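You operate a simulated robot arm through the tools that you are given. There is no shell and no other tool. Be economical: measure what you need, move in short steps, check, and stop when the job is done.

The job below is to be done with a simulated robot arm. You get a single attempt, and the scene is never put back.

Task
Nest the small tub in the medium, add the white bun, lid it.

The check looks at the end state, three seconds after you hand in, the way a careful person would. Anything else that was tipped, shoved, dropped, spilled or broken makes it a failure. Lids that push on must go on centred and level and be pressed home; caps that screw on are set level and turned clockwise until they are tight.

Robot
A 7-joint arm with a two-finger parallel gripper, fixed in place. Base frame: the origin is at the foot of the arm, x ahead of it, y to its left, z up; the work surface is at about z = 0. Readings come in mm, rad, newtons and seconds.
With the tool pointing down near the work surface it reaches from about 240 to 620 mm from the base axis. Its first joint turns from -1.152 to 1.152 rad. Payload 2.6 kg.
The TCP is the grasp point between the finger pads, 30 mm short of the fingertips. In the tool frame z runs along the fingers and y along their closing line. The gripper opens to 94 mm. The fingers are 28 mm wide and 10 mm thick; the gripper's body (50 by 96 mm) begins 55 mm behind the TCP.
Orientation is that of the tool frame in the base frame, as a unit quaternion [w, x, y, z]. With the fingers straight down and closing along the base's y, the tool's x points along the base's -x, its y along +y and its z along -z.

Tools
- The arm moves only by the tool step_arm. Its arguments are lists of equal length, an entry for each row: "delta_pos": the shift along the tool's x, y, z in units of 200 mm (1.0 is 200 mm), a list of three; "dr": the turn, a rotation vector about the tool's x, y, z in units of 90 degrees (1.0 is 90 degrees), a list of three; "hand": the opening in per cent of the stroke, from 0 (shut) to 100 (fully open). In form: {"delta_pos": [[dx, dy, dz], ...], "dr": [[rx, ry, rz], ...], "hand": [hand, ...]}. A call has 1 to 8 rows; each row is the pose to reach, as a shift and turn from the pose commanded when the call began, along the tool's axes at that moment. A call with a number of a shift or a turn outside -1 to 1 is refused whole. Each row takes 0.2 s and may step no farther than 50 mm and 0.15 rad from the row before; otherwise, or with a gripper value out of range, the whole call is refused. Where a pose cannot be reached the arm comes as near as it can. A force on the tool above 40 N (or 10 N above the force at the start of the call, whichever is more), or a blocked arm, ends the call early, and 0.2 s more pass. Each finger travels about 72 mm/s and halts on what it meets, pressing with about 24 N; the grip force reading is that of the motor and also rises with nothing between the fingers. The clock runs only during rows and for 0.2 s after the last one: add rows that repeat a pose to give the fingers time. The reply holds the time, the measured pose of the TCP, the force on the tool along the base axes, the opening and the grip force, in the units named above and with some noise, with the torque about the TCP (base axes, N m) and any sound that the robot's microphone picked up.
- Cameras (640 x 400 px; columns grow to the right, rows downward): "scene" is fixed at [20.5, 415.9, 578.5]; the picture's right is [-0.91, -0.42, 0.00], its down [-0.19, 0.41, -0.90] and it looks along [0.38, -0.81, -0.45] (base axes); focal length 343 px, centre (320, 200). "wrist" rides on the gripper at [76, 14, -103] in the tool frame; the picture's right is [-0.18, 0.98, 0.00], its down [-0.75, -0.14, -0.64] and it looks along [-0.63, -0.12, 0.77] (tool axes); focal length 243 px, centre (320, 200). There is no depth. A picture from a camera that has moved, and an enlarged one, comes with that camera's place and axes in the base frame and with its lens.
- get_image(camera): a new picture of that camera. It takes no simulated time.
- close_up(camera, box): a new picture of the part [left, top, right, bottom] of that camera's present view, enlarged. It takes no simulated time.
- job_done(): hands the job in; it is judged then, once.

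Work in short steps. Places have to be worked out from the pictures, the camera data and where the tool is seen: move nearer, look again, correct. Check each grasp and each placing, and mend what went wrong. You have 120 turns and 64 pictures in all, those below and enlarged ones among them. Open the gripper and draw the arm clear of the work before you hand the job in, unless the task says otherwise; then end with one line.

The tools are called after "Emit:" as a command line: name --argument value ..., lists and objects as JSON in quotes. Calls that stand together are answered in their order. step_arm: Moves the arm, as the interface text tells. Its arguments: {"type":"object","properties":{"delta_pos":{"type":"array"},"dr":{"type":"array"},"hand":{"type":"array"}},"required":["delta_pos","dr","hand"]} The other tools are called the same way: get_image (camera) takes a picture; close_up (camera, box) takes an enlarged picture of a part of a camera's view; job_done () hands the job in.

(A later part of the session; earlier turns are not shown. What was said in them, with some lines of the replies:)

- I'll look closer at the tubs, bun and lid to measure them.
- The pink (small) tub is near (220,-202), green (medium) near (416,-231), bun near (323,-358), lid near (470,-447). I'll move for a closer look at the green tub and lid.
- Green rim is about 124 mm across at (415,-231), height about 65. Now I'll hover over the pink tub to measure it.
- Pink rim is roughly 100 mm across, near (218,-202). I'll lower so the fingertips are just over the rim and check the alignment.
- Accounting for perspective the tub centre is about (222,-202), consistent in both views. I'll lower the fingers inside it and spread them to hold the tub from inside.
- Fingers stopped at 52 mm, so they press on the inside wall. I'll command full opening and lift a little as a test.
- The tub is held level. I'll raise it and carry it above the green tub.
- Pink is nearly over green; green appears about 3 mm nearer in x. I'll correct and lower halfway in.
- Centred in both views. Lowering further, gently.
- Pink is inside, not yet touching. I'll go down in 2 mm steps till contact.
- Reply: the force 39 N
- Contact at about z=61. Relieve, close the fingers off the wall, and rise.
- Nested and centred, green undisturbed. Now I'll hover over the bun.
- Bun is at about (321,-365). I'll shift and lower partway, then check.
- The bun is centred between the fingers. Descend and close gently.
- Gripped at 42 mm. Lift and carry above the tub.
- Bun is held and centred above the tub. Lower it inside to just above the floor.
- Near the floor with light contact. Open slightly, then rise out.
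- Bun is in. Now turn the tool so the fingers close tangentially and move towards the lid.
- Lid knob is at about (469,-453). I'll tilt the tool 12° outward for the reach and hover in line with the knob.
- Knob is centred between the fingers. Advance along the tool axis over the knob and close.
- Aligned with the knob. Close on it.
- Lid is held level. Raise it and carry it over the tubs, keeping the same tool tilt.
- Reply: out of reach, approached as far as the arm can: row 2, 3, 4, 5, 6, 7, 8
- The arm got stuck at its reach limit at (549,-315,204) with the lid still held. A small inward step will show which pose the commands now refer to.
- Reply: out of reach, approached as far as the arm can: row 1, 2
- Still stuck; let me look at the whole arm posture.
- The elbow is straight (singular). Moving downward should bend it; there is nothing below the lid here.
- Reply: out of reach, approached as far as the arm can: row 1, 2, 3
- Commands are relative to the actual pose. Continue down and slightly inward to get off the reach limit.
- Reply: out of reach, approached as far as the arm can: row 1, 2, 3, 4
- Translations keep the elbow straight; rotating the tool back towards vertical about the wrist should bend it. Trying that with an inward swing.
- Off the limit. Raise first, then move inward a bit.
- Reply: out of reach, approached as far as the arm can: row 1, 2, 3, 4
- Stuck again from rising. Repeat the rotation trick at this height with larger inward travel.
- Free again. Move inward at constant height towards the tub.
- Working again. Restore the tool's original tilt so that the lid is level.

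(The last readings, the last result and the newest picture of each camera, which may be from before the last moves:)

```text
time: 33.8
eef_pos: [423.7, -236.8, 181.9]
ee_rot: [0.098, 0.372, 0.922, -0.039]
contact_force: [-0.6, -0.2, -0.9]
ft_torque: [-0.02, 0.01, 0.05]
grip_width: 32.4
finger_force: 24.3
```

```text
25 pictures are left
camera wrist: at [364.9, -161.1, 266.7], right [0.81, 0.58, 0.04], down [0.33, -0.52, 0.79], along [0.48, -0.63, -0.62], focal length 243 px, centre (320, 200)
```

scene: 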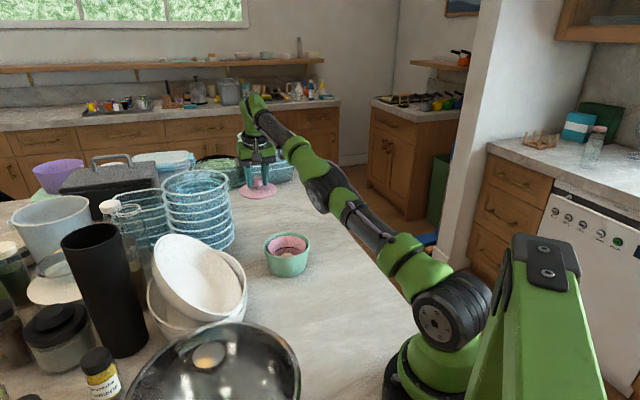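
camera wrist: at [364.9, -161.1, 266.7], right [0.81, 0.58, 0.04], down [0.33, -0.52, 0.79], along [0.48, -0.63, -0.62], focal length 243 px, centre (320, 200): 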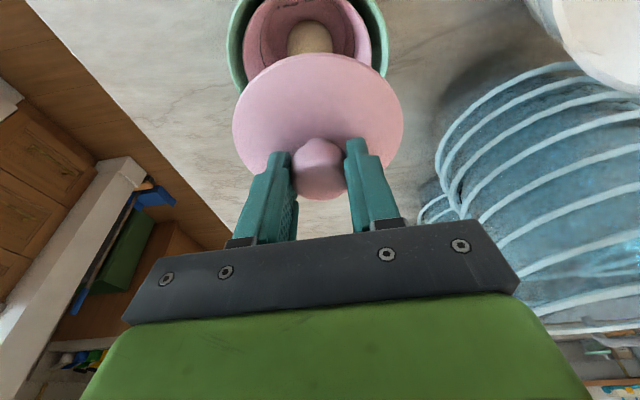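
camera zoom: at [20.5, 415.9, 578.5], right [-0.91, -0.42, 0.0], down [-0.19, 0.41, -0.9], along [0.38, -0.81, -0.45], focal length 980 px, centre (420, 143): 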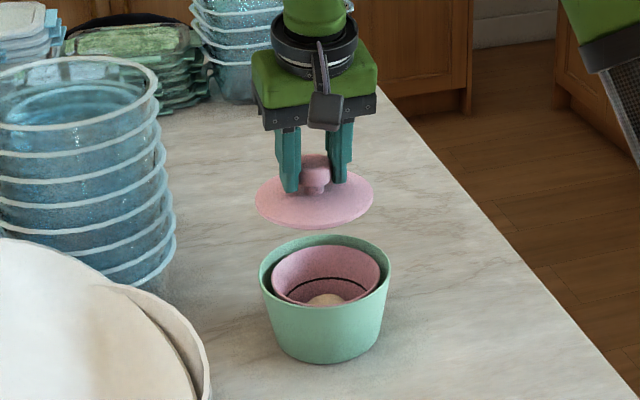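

Lid is level again in the hand; it needs about (-11,+6) mm. Shift and lower to just above the rim.

Emit:
step_arm --delta_pos '[[0.05, -0.008, 0.09], [0.1005, -0.017, 0.183], [0.1005, -0.017, 0.183]]' --dr '[[0, 0, 0], [0, 0, 0], [0, 0, 0]]' --hand '[20, 20, 20]'

Emit:
close_up --camera "scene" --box '[230, 180, 340, 290]'

Emit:
get_image --camera "wrist"

```text
time: 34.6
eef_pos: [410.9, -230.0, 141.9]
ee_rot: [0.098, 0.374, 0.921, -0.039]
contact_force: [-0.4, -0.2, -0.5]
ft_torque: [-0.01, 0.01, 0.01]
grip_width: 32.7
finger_force: 24.1
```

```text
3.64 times, centred on (285, 235) of scene
camera zoom: at [20.5, 415.9, 578.5], right [-0.91, -0.42, 0.0], down [-0.19, 0.41, -0.9], along [0.38, -0.81, -0.45], focal length 1247 px, centre (447, 73)
```

zoom: 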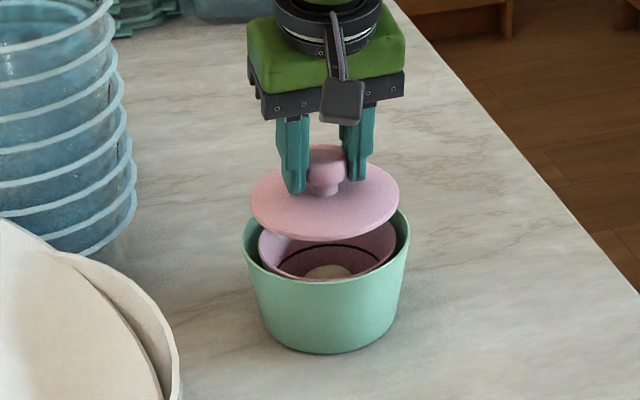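

```text
23 pictures are left
camera wrist: at [353.5, -155.3, 226.7], right [0.81, 0.58, 0.04], down [0.34, -0.52, 0.78], along [0.48, -0.62, -0.62], focal length 243 px, centre (320, 200)
```

wrist: 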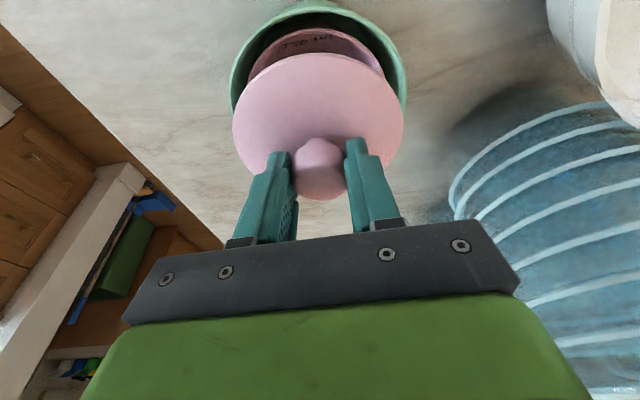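

Lid is aligned with the pink rim within a couple of mm. Lower further and look again.

Emit:
step_arm --delta_pos '[[0.0115, 0, 0.0538], [0.023, 0, 0.1076], [0.023, 0, 0.1076]]' --dr '[[0, 0, 0], [0, 0, 0], [0, 0, 0]]' --hand '[20, 20, 20]'

Emit:
close_up --camera "scene" --box '[240, 190, 330, 280]'

Emit:
close_up --camera "wrist" --box '[210, 0, 430, 140]'

```text
time: 35.4
eef_pos: [412.2, -231.5, 121.2]
ee_rot: [0.097, 0.373, 0.922, -0.04]
contact_force: [-0.1, 0.2, -1.2]
ft_torque: [-0.03, -0.01, -0.01]
grip_width: 32.7
finger_force: 23.7
```

```text
4.44 times, centred on (285, 235) of scene
camera zoom: at [20.5, 415.9, 578.5], right [-0.91, -0.42, 0.0], down [-0.19, 0.41, -0.9], along [0.38, -0.81, -0.45], focal length 1524 px, centre (476, 44)
```

zoom: 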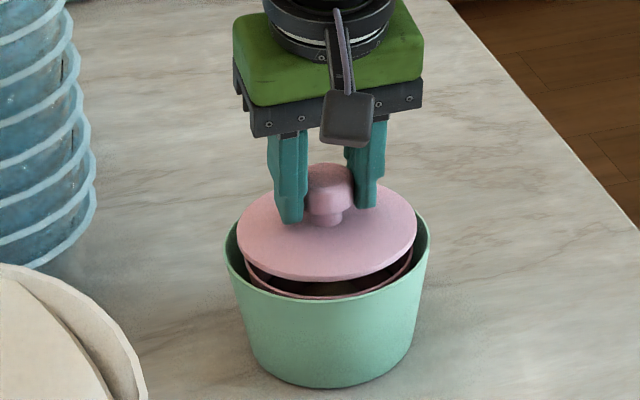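

```text
2.86 times, centred on (320, 70) of wrist
camera zoom: at [354.1, -155.3, 205.1], right [0.81, 0.58, 0.04], down [0.34, -0.52, 0.78], along [0.48, -0.62, -0.62], focal length 693 px, centre (320, 571)
```

zoom: 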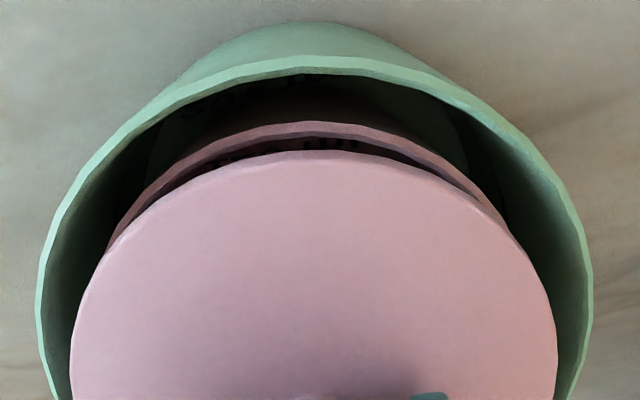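

Centred within about 1–2 mm. Descend gently, watching the force.

Emit:
step_arm --delta_pos '[[0.002, 0, 0.0147], [0.004, 0, 0.0293], [0.006, 0, 0.0391]]' --dr '[[0, 0, 0], [0, 0, 0], [0, 0, 0]]' --hand '[20, 20, 20]'

Emit:
close_up --camera "scene" --box '[240, 190, 330, 280]'

Emit:
step_arm --delta_pos '[[0.002, 0, 0.0098], [0.002, 0, 0.0098]]' --dr '[[0, 0, 0], [0, 0, 0]]' --hand '[20, 20]'

```text
time: 36.2
eef_pos: [413.7, -232.3, 114.5]
ee_rot: [0.1, 0.372, 0.922, -0.04]
contact_force: [-1.0, -0.1, 10.0]
ft_torque: [-0.5, -0.23, -0.03]
grip_width: 32.3
finger_force: 24.3
```

```text
4.44 times, centred on (285, 235) of scene
camera zoom: at [20.4, 415.9, 578.5], right [-0.91, -0.42, 0.0], down [-0.19, 0.4, -0.9], along [0.38, -0.81, -0.45], focal length 1524 px, centre (476, 44)
```

zoom: 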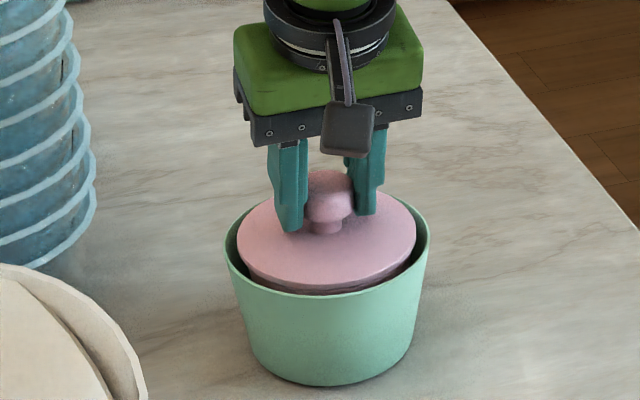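

```text
time: 36.8
eef_pos: [414.0, -232.2, 112.6]
ee_rot: [0.099, 0.372, 0.922, -0.04]
contact_force: [-3.1, 1.2, 22.2]
ft_torque: [-0.61, -0.28, -0.02]
grip_width: 32.5
finger_force: 24.2
```

Contact torque says the far side (-y) touches first. Look at the wrist view before correcting.

Emit:
close_up --camera "wrist" --box '[210, 0, 430, 140]'

Emit:
close_up --camera "scene" --box '[260, 215, 310, 265]'

```text
2.86 times, centred on (320, 70) of wrist
camera zoom: at [354.9, -156.0, 196.2], right [0.81, 0.58, 0.04], down [0.33, -0.52, 0.79], along [0.48, -0.63, -0.62], focal length 693 px, centre (320, 571)
```

zoom: 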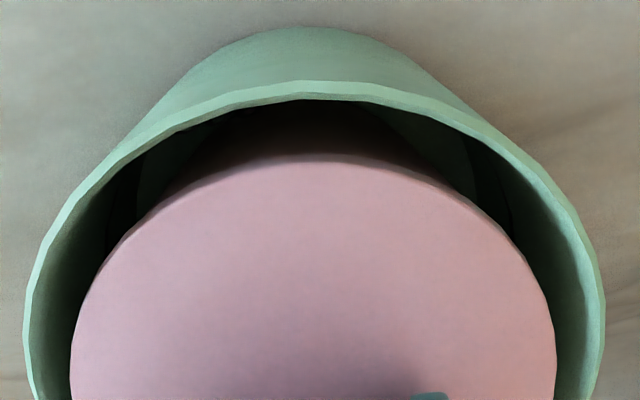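

```text
8.00 times, centred on (285, 240) of scene
camera zoom: at [20.3, 415.9, 578.5], right [-0.91, -0.42, 0.0], down [-0.19, 0.4, -0.9], along [0.38, -0.81, -0.45], focal length 2743 px, centre (600, -120)
```

zoom: 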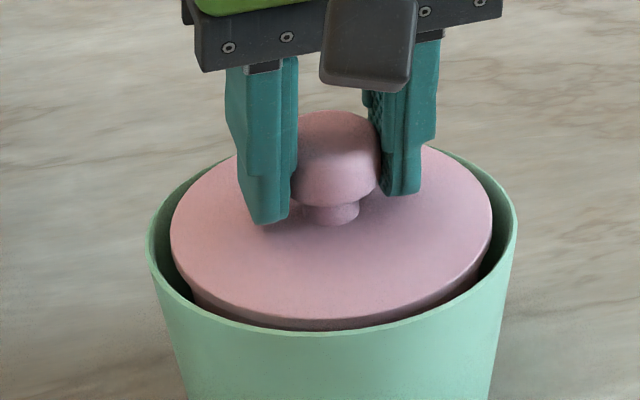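

Lid is level; back off 3 mm, shift about 2 mm toward +y, and touch again.

Emit:
step_arm --delta_pos '[[-0.003, 0, -0.0147], [0.0072, 0.0037, -0.017], [0.0072, 0.0037, -0.017]]' --dr '[[0, 0, 0], [0, 0, 0], [0, 0, 0]]' --hand '[20, 20, 20]'

Emit:
step_arm --delta_pos '[[0.0016, 0, 0.0073], [0.003, 0, 0.0147], [0.003, 0, 0.0147]]' --dr '[[0, 0, 0], [0, 0, 0], [0, 0, 0]]' --hand '[20, 20, 20]'

```text
time: 37.6
eef_pos: [412.1, -228.8, 112.5]
ee_rot: [0.096, 0.372, 0.922, -0.039]
contact_force: [0.5, -0.5, 0.1]
ft_torque: [-0.02, 0.03, -0.02]
grip_width: 32.7
finger_force: 24.5
```

```text
time: 38.4
eef_pos: [412.7, -230.0, 111.4]
ee_rot: [0.097, 0.373, 0.922, -0.039]
contact_force: [1.2, -0.1, -1.0]
ft_torque: [0.0, 0.01, 0.0]
grip_width: 32.3
finger_force: 23.7
```

No contact now at a lower height; continue down in small steps.

Emit:
step_arm --delta_pos '[[0.002, 0, 0.0098], [0.002, 0, 0.0098]]' --dr '[[0, 0, 0], [0, 0, 0]]' --hand '[20, 20]'

Emit:
step_arm --delta_pos '[[0.002, 0, 0.0098], [0.002, 0, 0.0098]]' --dr '[[0, 0, 0], [0, 0, 0]]' --hand '[20, 20]'

```text
time: 39.0
eef_pos: [413.0, -230.9, 110.2]
ee_rot: [0.099, 0.373, 0.922, -0.039]
contact_force: [-3.7, 3.4, 13.2]
ft_torque: [0.36, 0.53, -0.01]
grip_width: 32.6
finger_force: 23.9
```

```text
time: 39.6
eef_pos: [413.4, -229.8, 107.8]
ee_rot: [0.1, 0.372, 0.922, -0.041]
contact_force: [1.0, 0.3, 16.4]
ft_torque: [-0.05, 0.12, -0.01]
grip_width: 32.8
finger_force: 23.6
```

Lid is entering, with centred force. Keep pressing.

Emit:
step_arm --delta_pos '[[0.002, 0, 0.0098], [0.002, 0, 0.0098]]' --dr '[[0, 0, 0], [0, 0, 0]]' --hand '[20, 20]'

Emit:
step_arm --delta_pos '[[0.002, 0, 0.0098], [0.002, 0, 0.0098]]' --dr '[[0, 0, 0], [0, 0, 0]]' --hand '[20, 20]'

Emit:
close_up --camera "scene" --box '[250, 210, 320, 280]'

```text
time: 40.2
eef_pos: [413.2, -229.8, 105.7]
ee_rot: [0.1, 0.372, 0.922, -0.039]
contact_force: [2.6, -0.6, 24.5]
ft_torque: [-0.12, -0.06, -0.02]
grip_width: 32.9
finger_force: 23.8
```

```text
time: 40.7
eef_pos: [412.6, -230.6, 105.7]
ee_rot: [0.1, 0.373, 0.922, -0.038]
contact_force: [-2.3, 2.9, 6.3]
ft_torque: [0.07, 0.29, 0.0]
grip_width: 32.9
finger_force: 24.2
stopped in row 2: the force on the tool passed its limit at 40 N (the readings are from after the stop); the commanded pose is now the measured one
```

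```text
5.71 times, centred on (285, 245) of scene
camera zoom: at [20.4, 415.9, 578.5], right [-0.91, -0.42, 0.0], down [-0.19, 0.41, -0.9], along [0.38, -0.81, -0.45], focal length 1960 px, centre (520, -57)
```

zoom: 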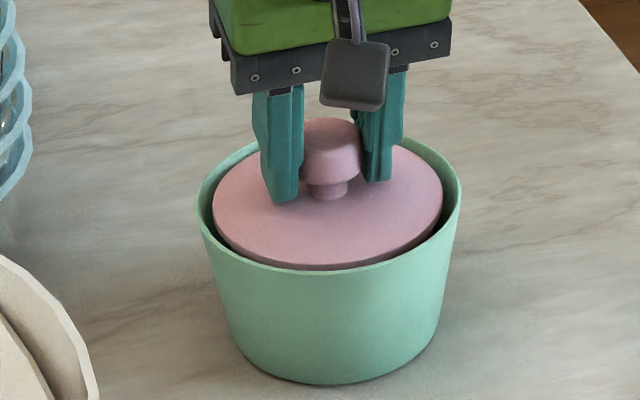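

The force passed 40 N at z≈105.7, so the lid is likely home. Open, retreat and inspect.

Emit:
step_arm --delta_pos '[[0, 0, 0], [0, 0, 0], [0, 0, 0], [0, 0, -0.1], [0, 0, -0.25], [0, 0, -0.4]]' --dr '[[0, 0, 0], [0, 0, 0], [0, 0, 0], [0, 0, 0], [0, 0, 0], [0, 0, 0]]' --hand '[45, 60, 60, 60, 60, 60]'

Emit:
close_up --camera "scene" --box '[250, 210, 320, 280]'

Emit:
get_image --camera "wrist"

```text
time: 42.1
eef_pos: [401.7, -219.0, 182.6]
ee_rot: [0.099, 0.373, 0.922, -0.039]
contact_force: [-0.1, 0.5, -0.5]
ft_torque: [0.01, 0.02, 0.01]
grip_width: 56.4
finger_force: 0.0
```

```text
5.71 times, centred on (285, 245) of scene
camera zoom: at [20.5, 415.9, 578.5], right [-0.91, -0.42, 0.0], down [-0.19, 0.41, -0.9], along [0.38, -0.81, -0.45], focal length 1960 px, centre (520, -57)
```

zoom: 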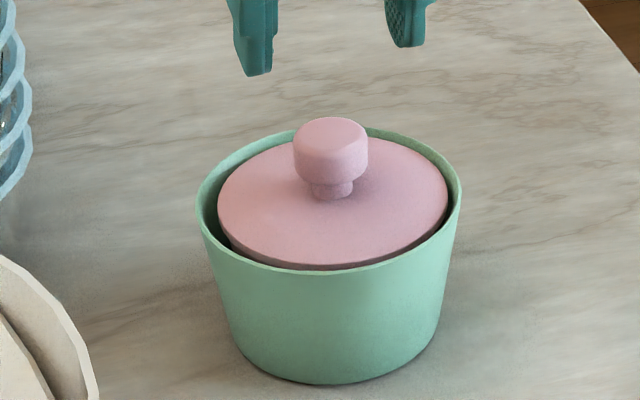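

```text
15 pictures are left
camera wrist: at [341.6, -142.0, 267.7], right [0.81, 0.58, 0.04], down [0.33, -0.52, 0.79], along [0.48, -0.63, -0.62], focal length 243 px, centre (320, 200)
```

wrist: 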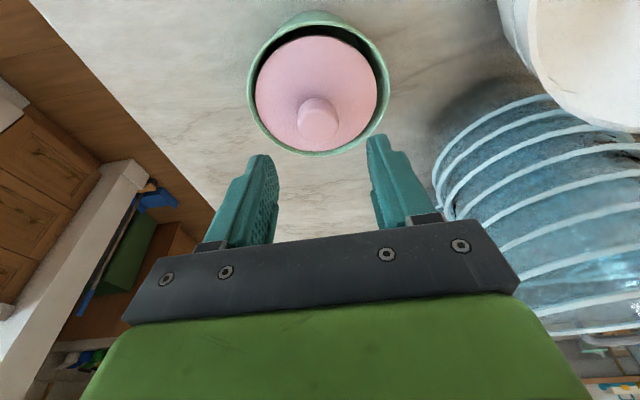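

Inspect levelness of the lid in a tighter view.

Emit:
close_up --camera "scene" --box '[266, 218, 312, 264]'

Emit:
close_up --camera "wrist" --box '[230, 0, 410, 170]'

```text
8.70 times, centred on (289, 241) of scene
camera zoom: at [20.5, 415.9, 578.5], right [-0.91, -0.42, 0.0], down [-0.19, 0.41, -0.9], along [0.38, -0.81, -0.45], focal length 2982 px, centre (590, -156)
```

zoom: 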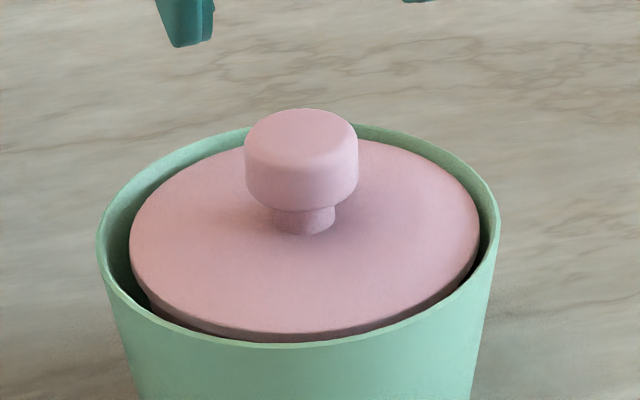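

```text
2.35 times, centred on (320, 85) of wrist
camera zoom: at [341.6, -142.0, 267.7], right [0.81, 0.58, 0.04], down [0.33, -0.52, 0.79], along [0.48, -0.63, -0.62], focal length 571 px, centre (320, 471)
```

zoom: 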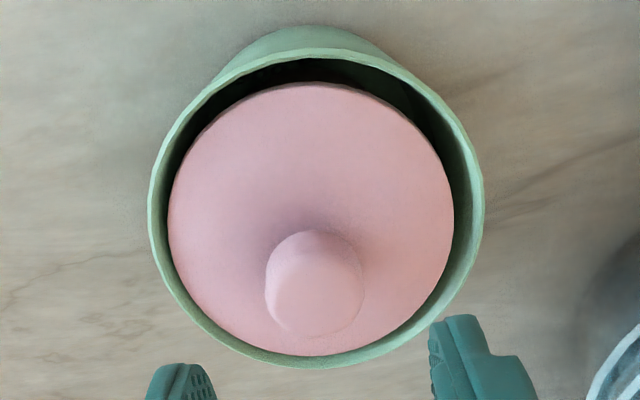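

Heights are consistent with a full seating: rim contact at about 111, then about 6 mm further to the stop. To be sure, I'll straighten the tool, close the fingers and press the knob centre from above.

Emit:
step_arm --delta_pos '[[-0.02, 0, 0], [-0.05, -0.005, 0.05], [-0.0735, -0.0095, 0.12], [-0.0735, -0.0095, 0.1945]]' --dr '[[0, 0.07, 0], [0, 0.1333, 0], [0, 0.1333, 0], [0, 0.1333, 0]]' --hand '[40, 20, 0, 0]'

Emit:
close_up --camera "scene" --box '[250, 190, 330, 270]'

Emit:
get_image --camera "wrist"

```text
time: 43.1
eef_pos: [415.3, -235.6, 148.5]
ee_rot: [0.004, 0.375, 0.927, 0.0]
contact_force: [0.7, 0.5, -0.2]
ft_torque: [0.01, -0.03, 0.0]
grip_width: 0.0
finger_force: 23.8
```

```text
5.00 times, centred on (290, 230) of scene
camera zoom: at [20.5, 415.9, 578.5], right [-0.91, -0.42, 0.0], down [-0.19, 0.41, -0.9], along [0.38, -0.81, -0.45], focal length 1715 px, centre (470, 50)
```

zoom: 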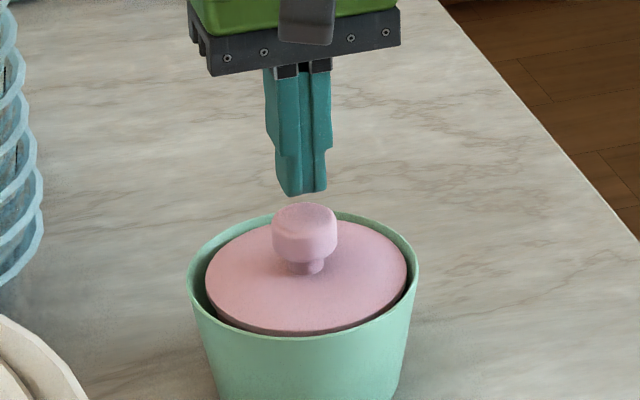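

```text
11 pictures are left
camera wrist: at [370.2, -173.2, 251.0], right [0.82, 0.58, 0.0], down [0.44, -0.62, 0.65], along [0.38, -0.53, -0.76], focal length 243 px, centre (320, 200)
```

wrist: 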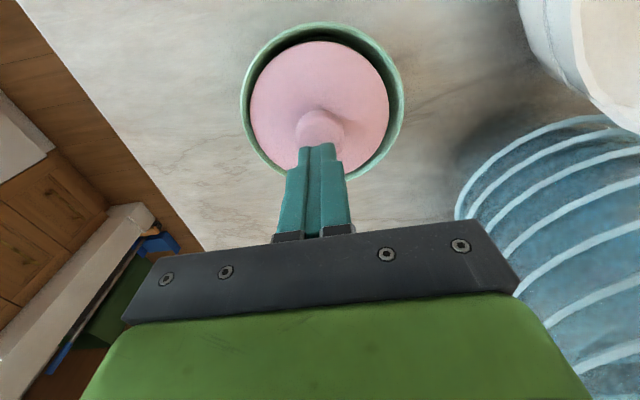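

Fingers are over the knob centre. Descend and press.

Emit:
step_arm --delta_pos '[[0, 0, 0.04], [0, 0, 0.08], [0, 0, 0.1]]' --dr '[[0, 0, 0], [0, 0, 0], [0, 0, 0]]' --hand '[0, 0, 0]'

Emit:
step_arm --delta_pos '[[0, 0, 0.01], [0, 0, 0.02], [0, 0, 0.03]]' --dr '[[0, 0, 0], [0, 0, 0], [0, 0, 0]]' --hand '[0, 0, 0]'

```text
time: 44.0
eef_pos: [417.3, -234.6, 134.3]
ee_rot: [0.008, 0.377, 0.926, 0.002]
contact_force: [-4.1, 2.5, 8.8]
ft_torque: [0.19, 0.23, 0.01]
grip_width: 0.0
finger_force: 23.8
stopped in row 3: the force on the tool passed its limit at 42 N (the readings are from after the stop); the commanded pose is now the measured one
```

```text
time: 44.6
eef_pos: [418.2, -236.0, 133.9]
ee_rot: [0.01, 0.378, 0.926, 0.002]
contact_force: [-4.1, 2.7, 8.6]
ft_torque: [0.16, 0.27, 0.01]
grip_width: 0.0
finger_force: 23.6
stopped in row 3: the force on the tool passed its limit at 46 N (the readings are from after the stop); the commanded pose is now the measured one
```

Solid stop under more than 40 N twice with no further travel, so the lid is home. Retract clear and open.

Emit:
step_arm --delta_pos '[[0, 0, -0.05], [0, 0, -0.2], [0.1, 0, -0.4], [0.3, 0, -0.5], [0.5, 0, -0.55], [0.6, 0, -0.6]]' --dr '[[0, 0, 0], [0, 0, 0], [0, 0, 0], [0, 0, 0], [0, 0, 0], [0, 0, 0]]' --hand '[0, 0, 40, 70, 100, 100]'

Emit:
close_up --camera "scene" --box '[250, 210, 320, 280]'

Emit:
get_image --camera "wrist"

Emit:
get_image --camera "scene"

```text
time: 46.0
eef_pos: [329.0, -151.6, 252.0]
ee_rot: [0.01, 0.378, 0.926, 0.002]
contact_force: [-0.1, -0.5, 0.0]
ft_torque: [0.02, 0.0, 0.0]
grip_width: 94.0
finger_force: 0.1
```

```text
5.71 times, centred on (285, 245) of scene
camera zoom: at [20.5, 415.9, 578.5], right [-0.91, -0.42, 0.0], down [-0.19, 0.41, -0.9], along [0.38, -0.81, -0.45], focal length 1960 px, centre (520, -57)
```

zoom: 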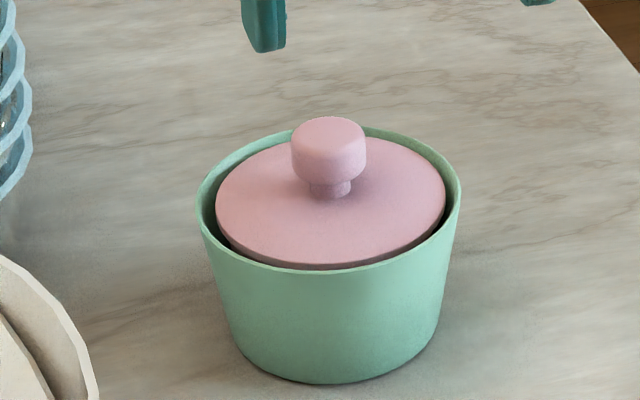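

```text
9 pictures are left
camera wrist: at [283.3, -89.0, 353.0], right [0.82, 0.57, 0.01], down [0.43, -0.62, 0.65], along [0.38, -0.53, -0.76], focal length 243 px, centre (320, 200)
```

wrist: 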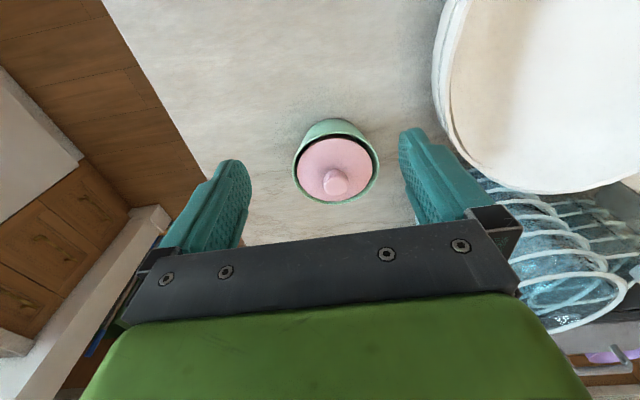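

```text
8 pictures are left
```

scene: 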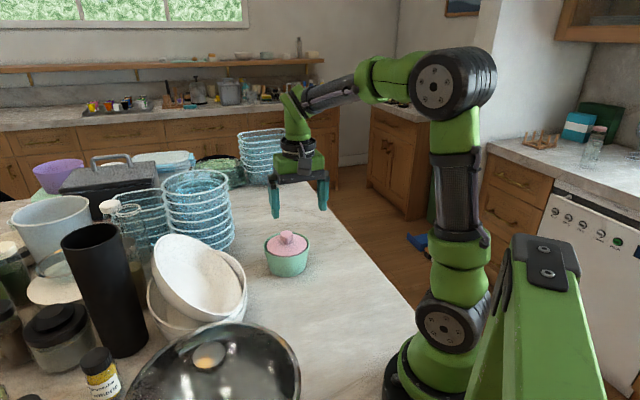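

The lid is on level and pressed home, everything else is undisturbed, and the arm is clear. Handing in.

Emit:
job_done

```text
The job is handed in.
```

The small pink tub is nested in the medium green tub with the white bun inside, and the lid is level and pressed home on the pink tub, judged from the final pictures and two presses over 40 N with no further travel.
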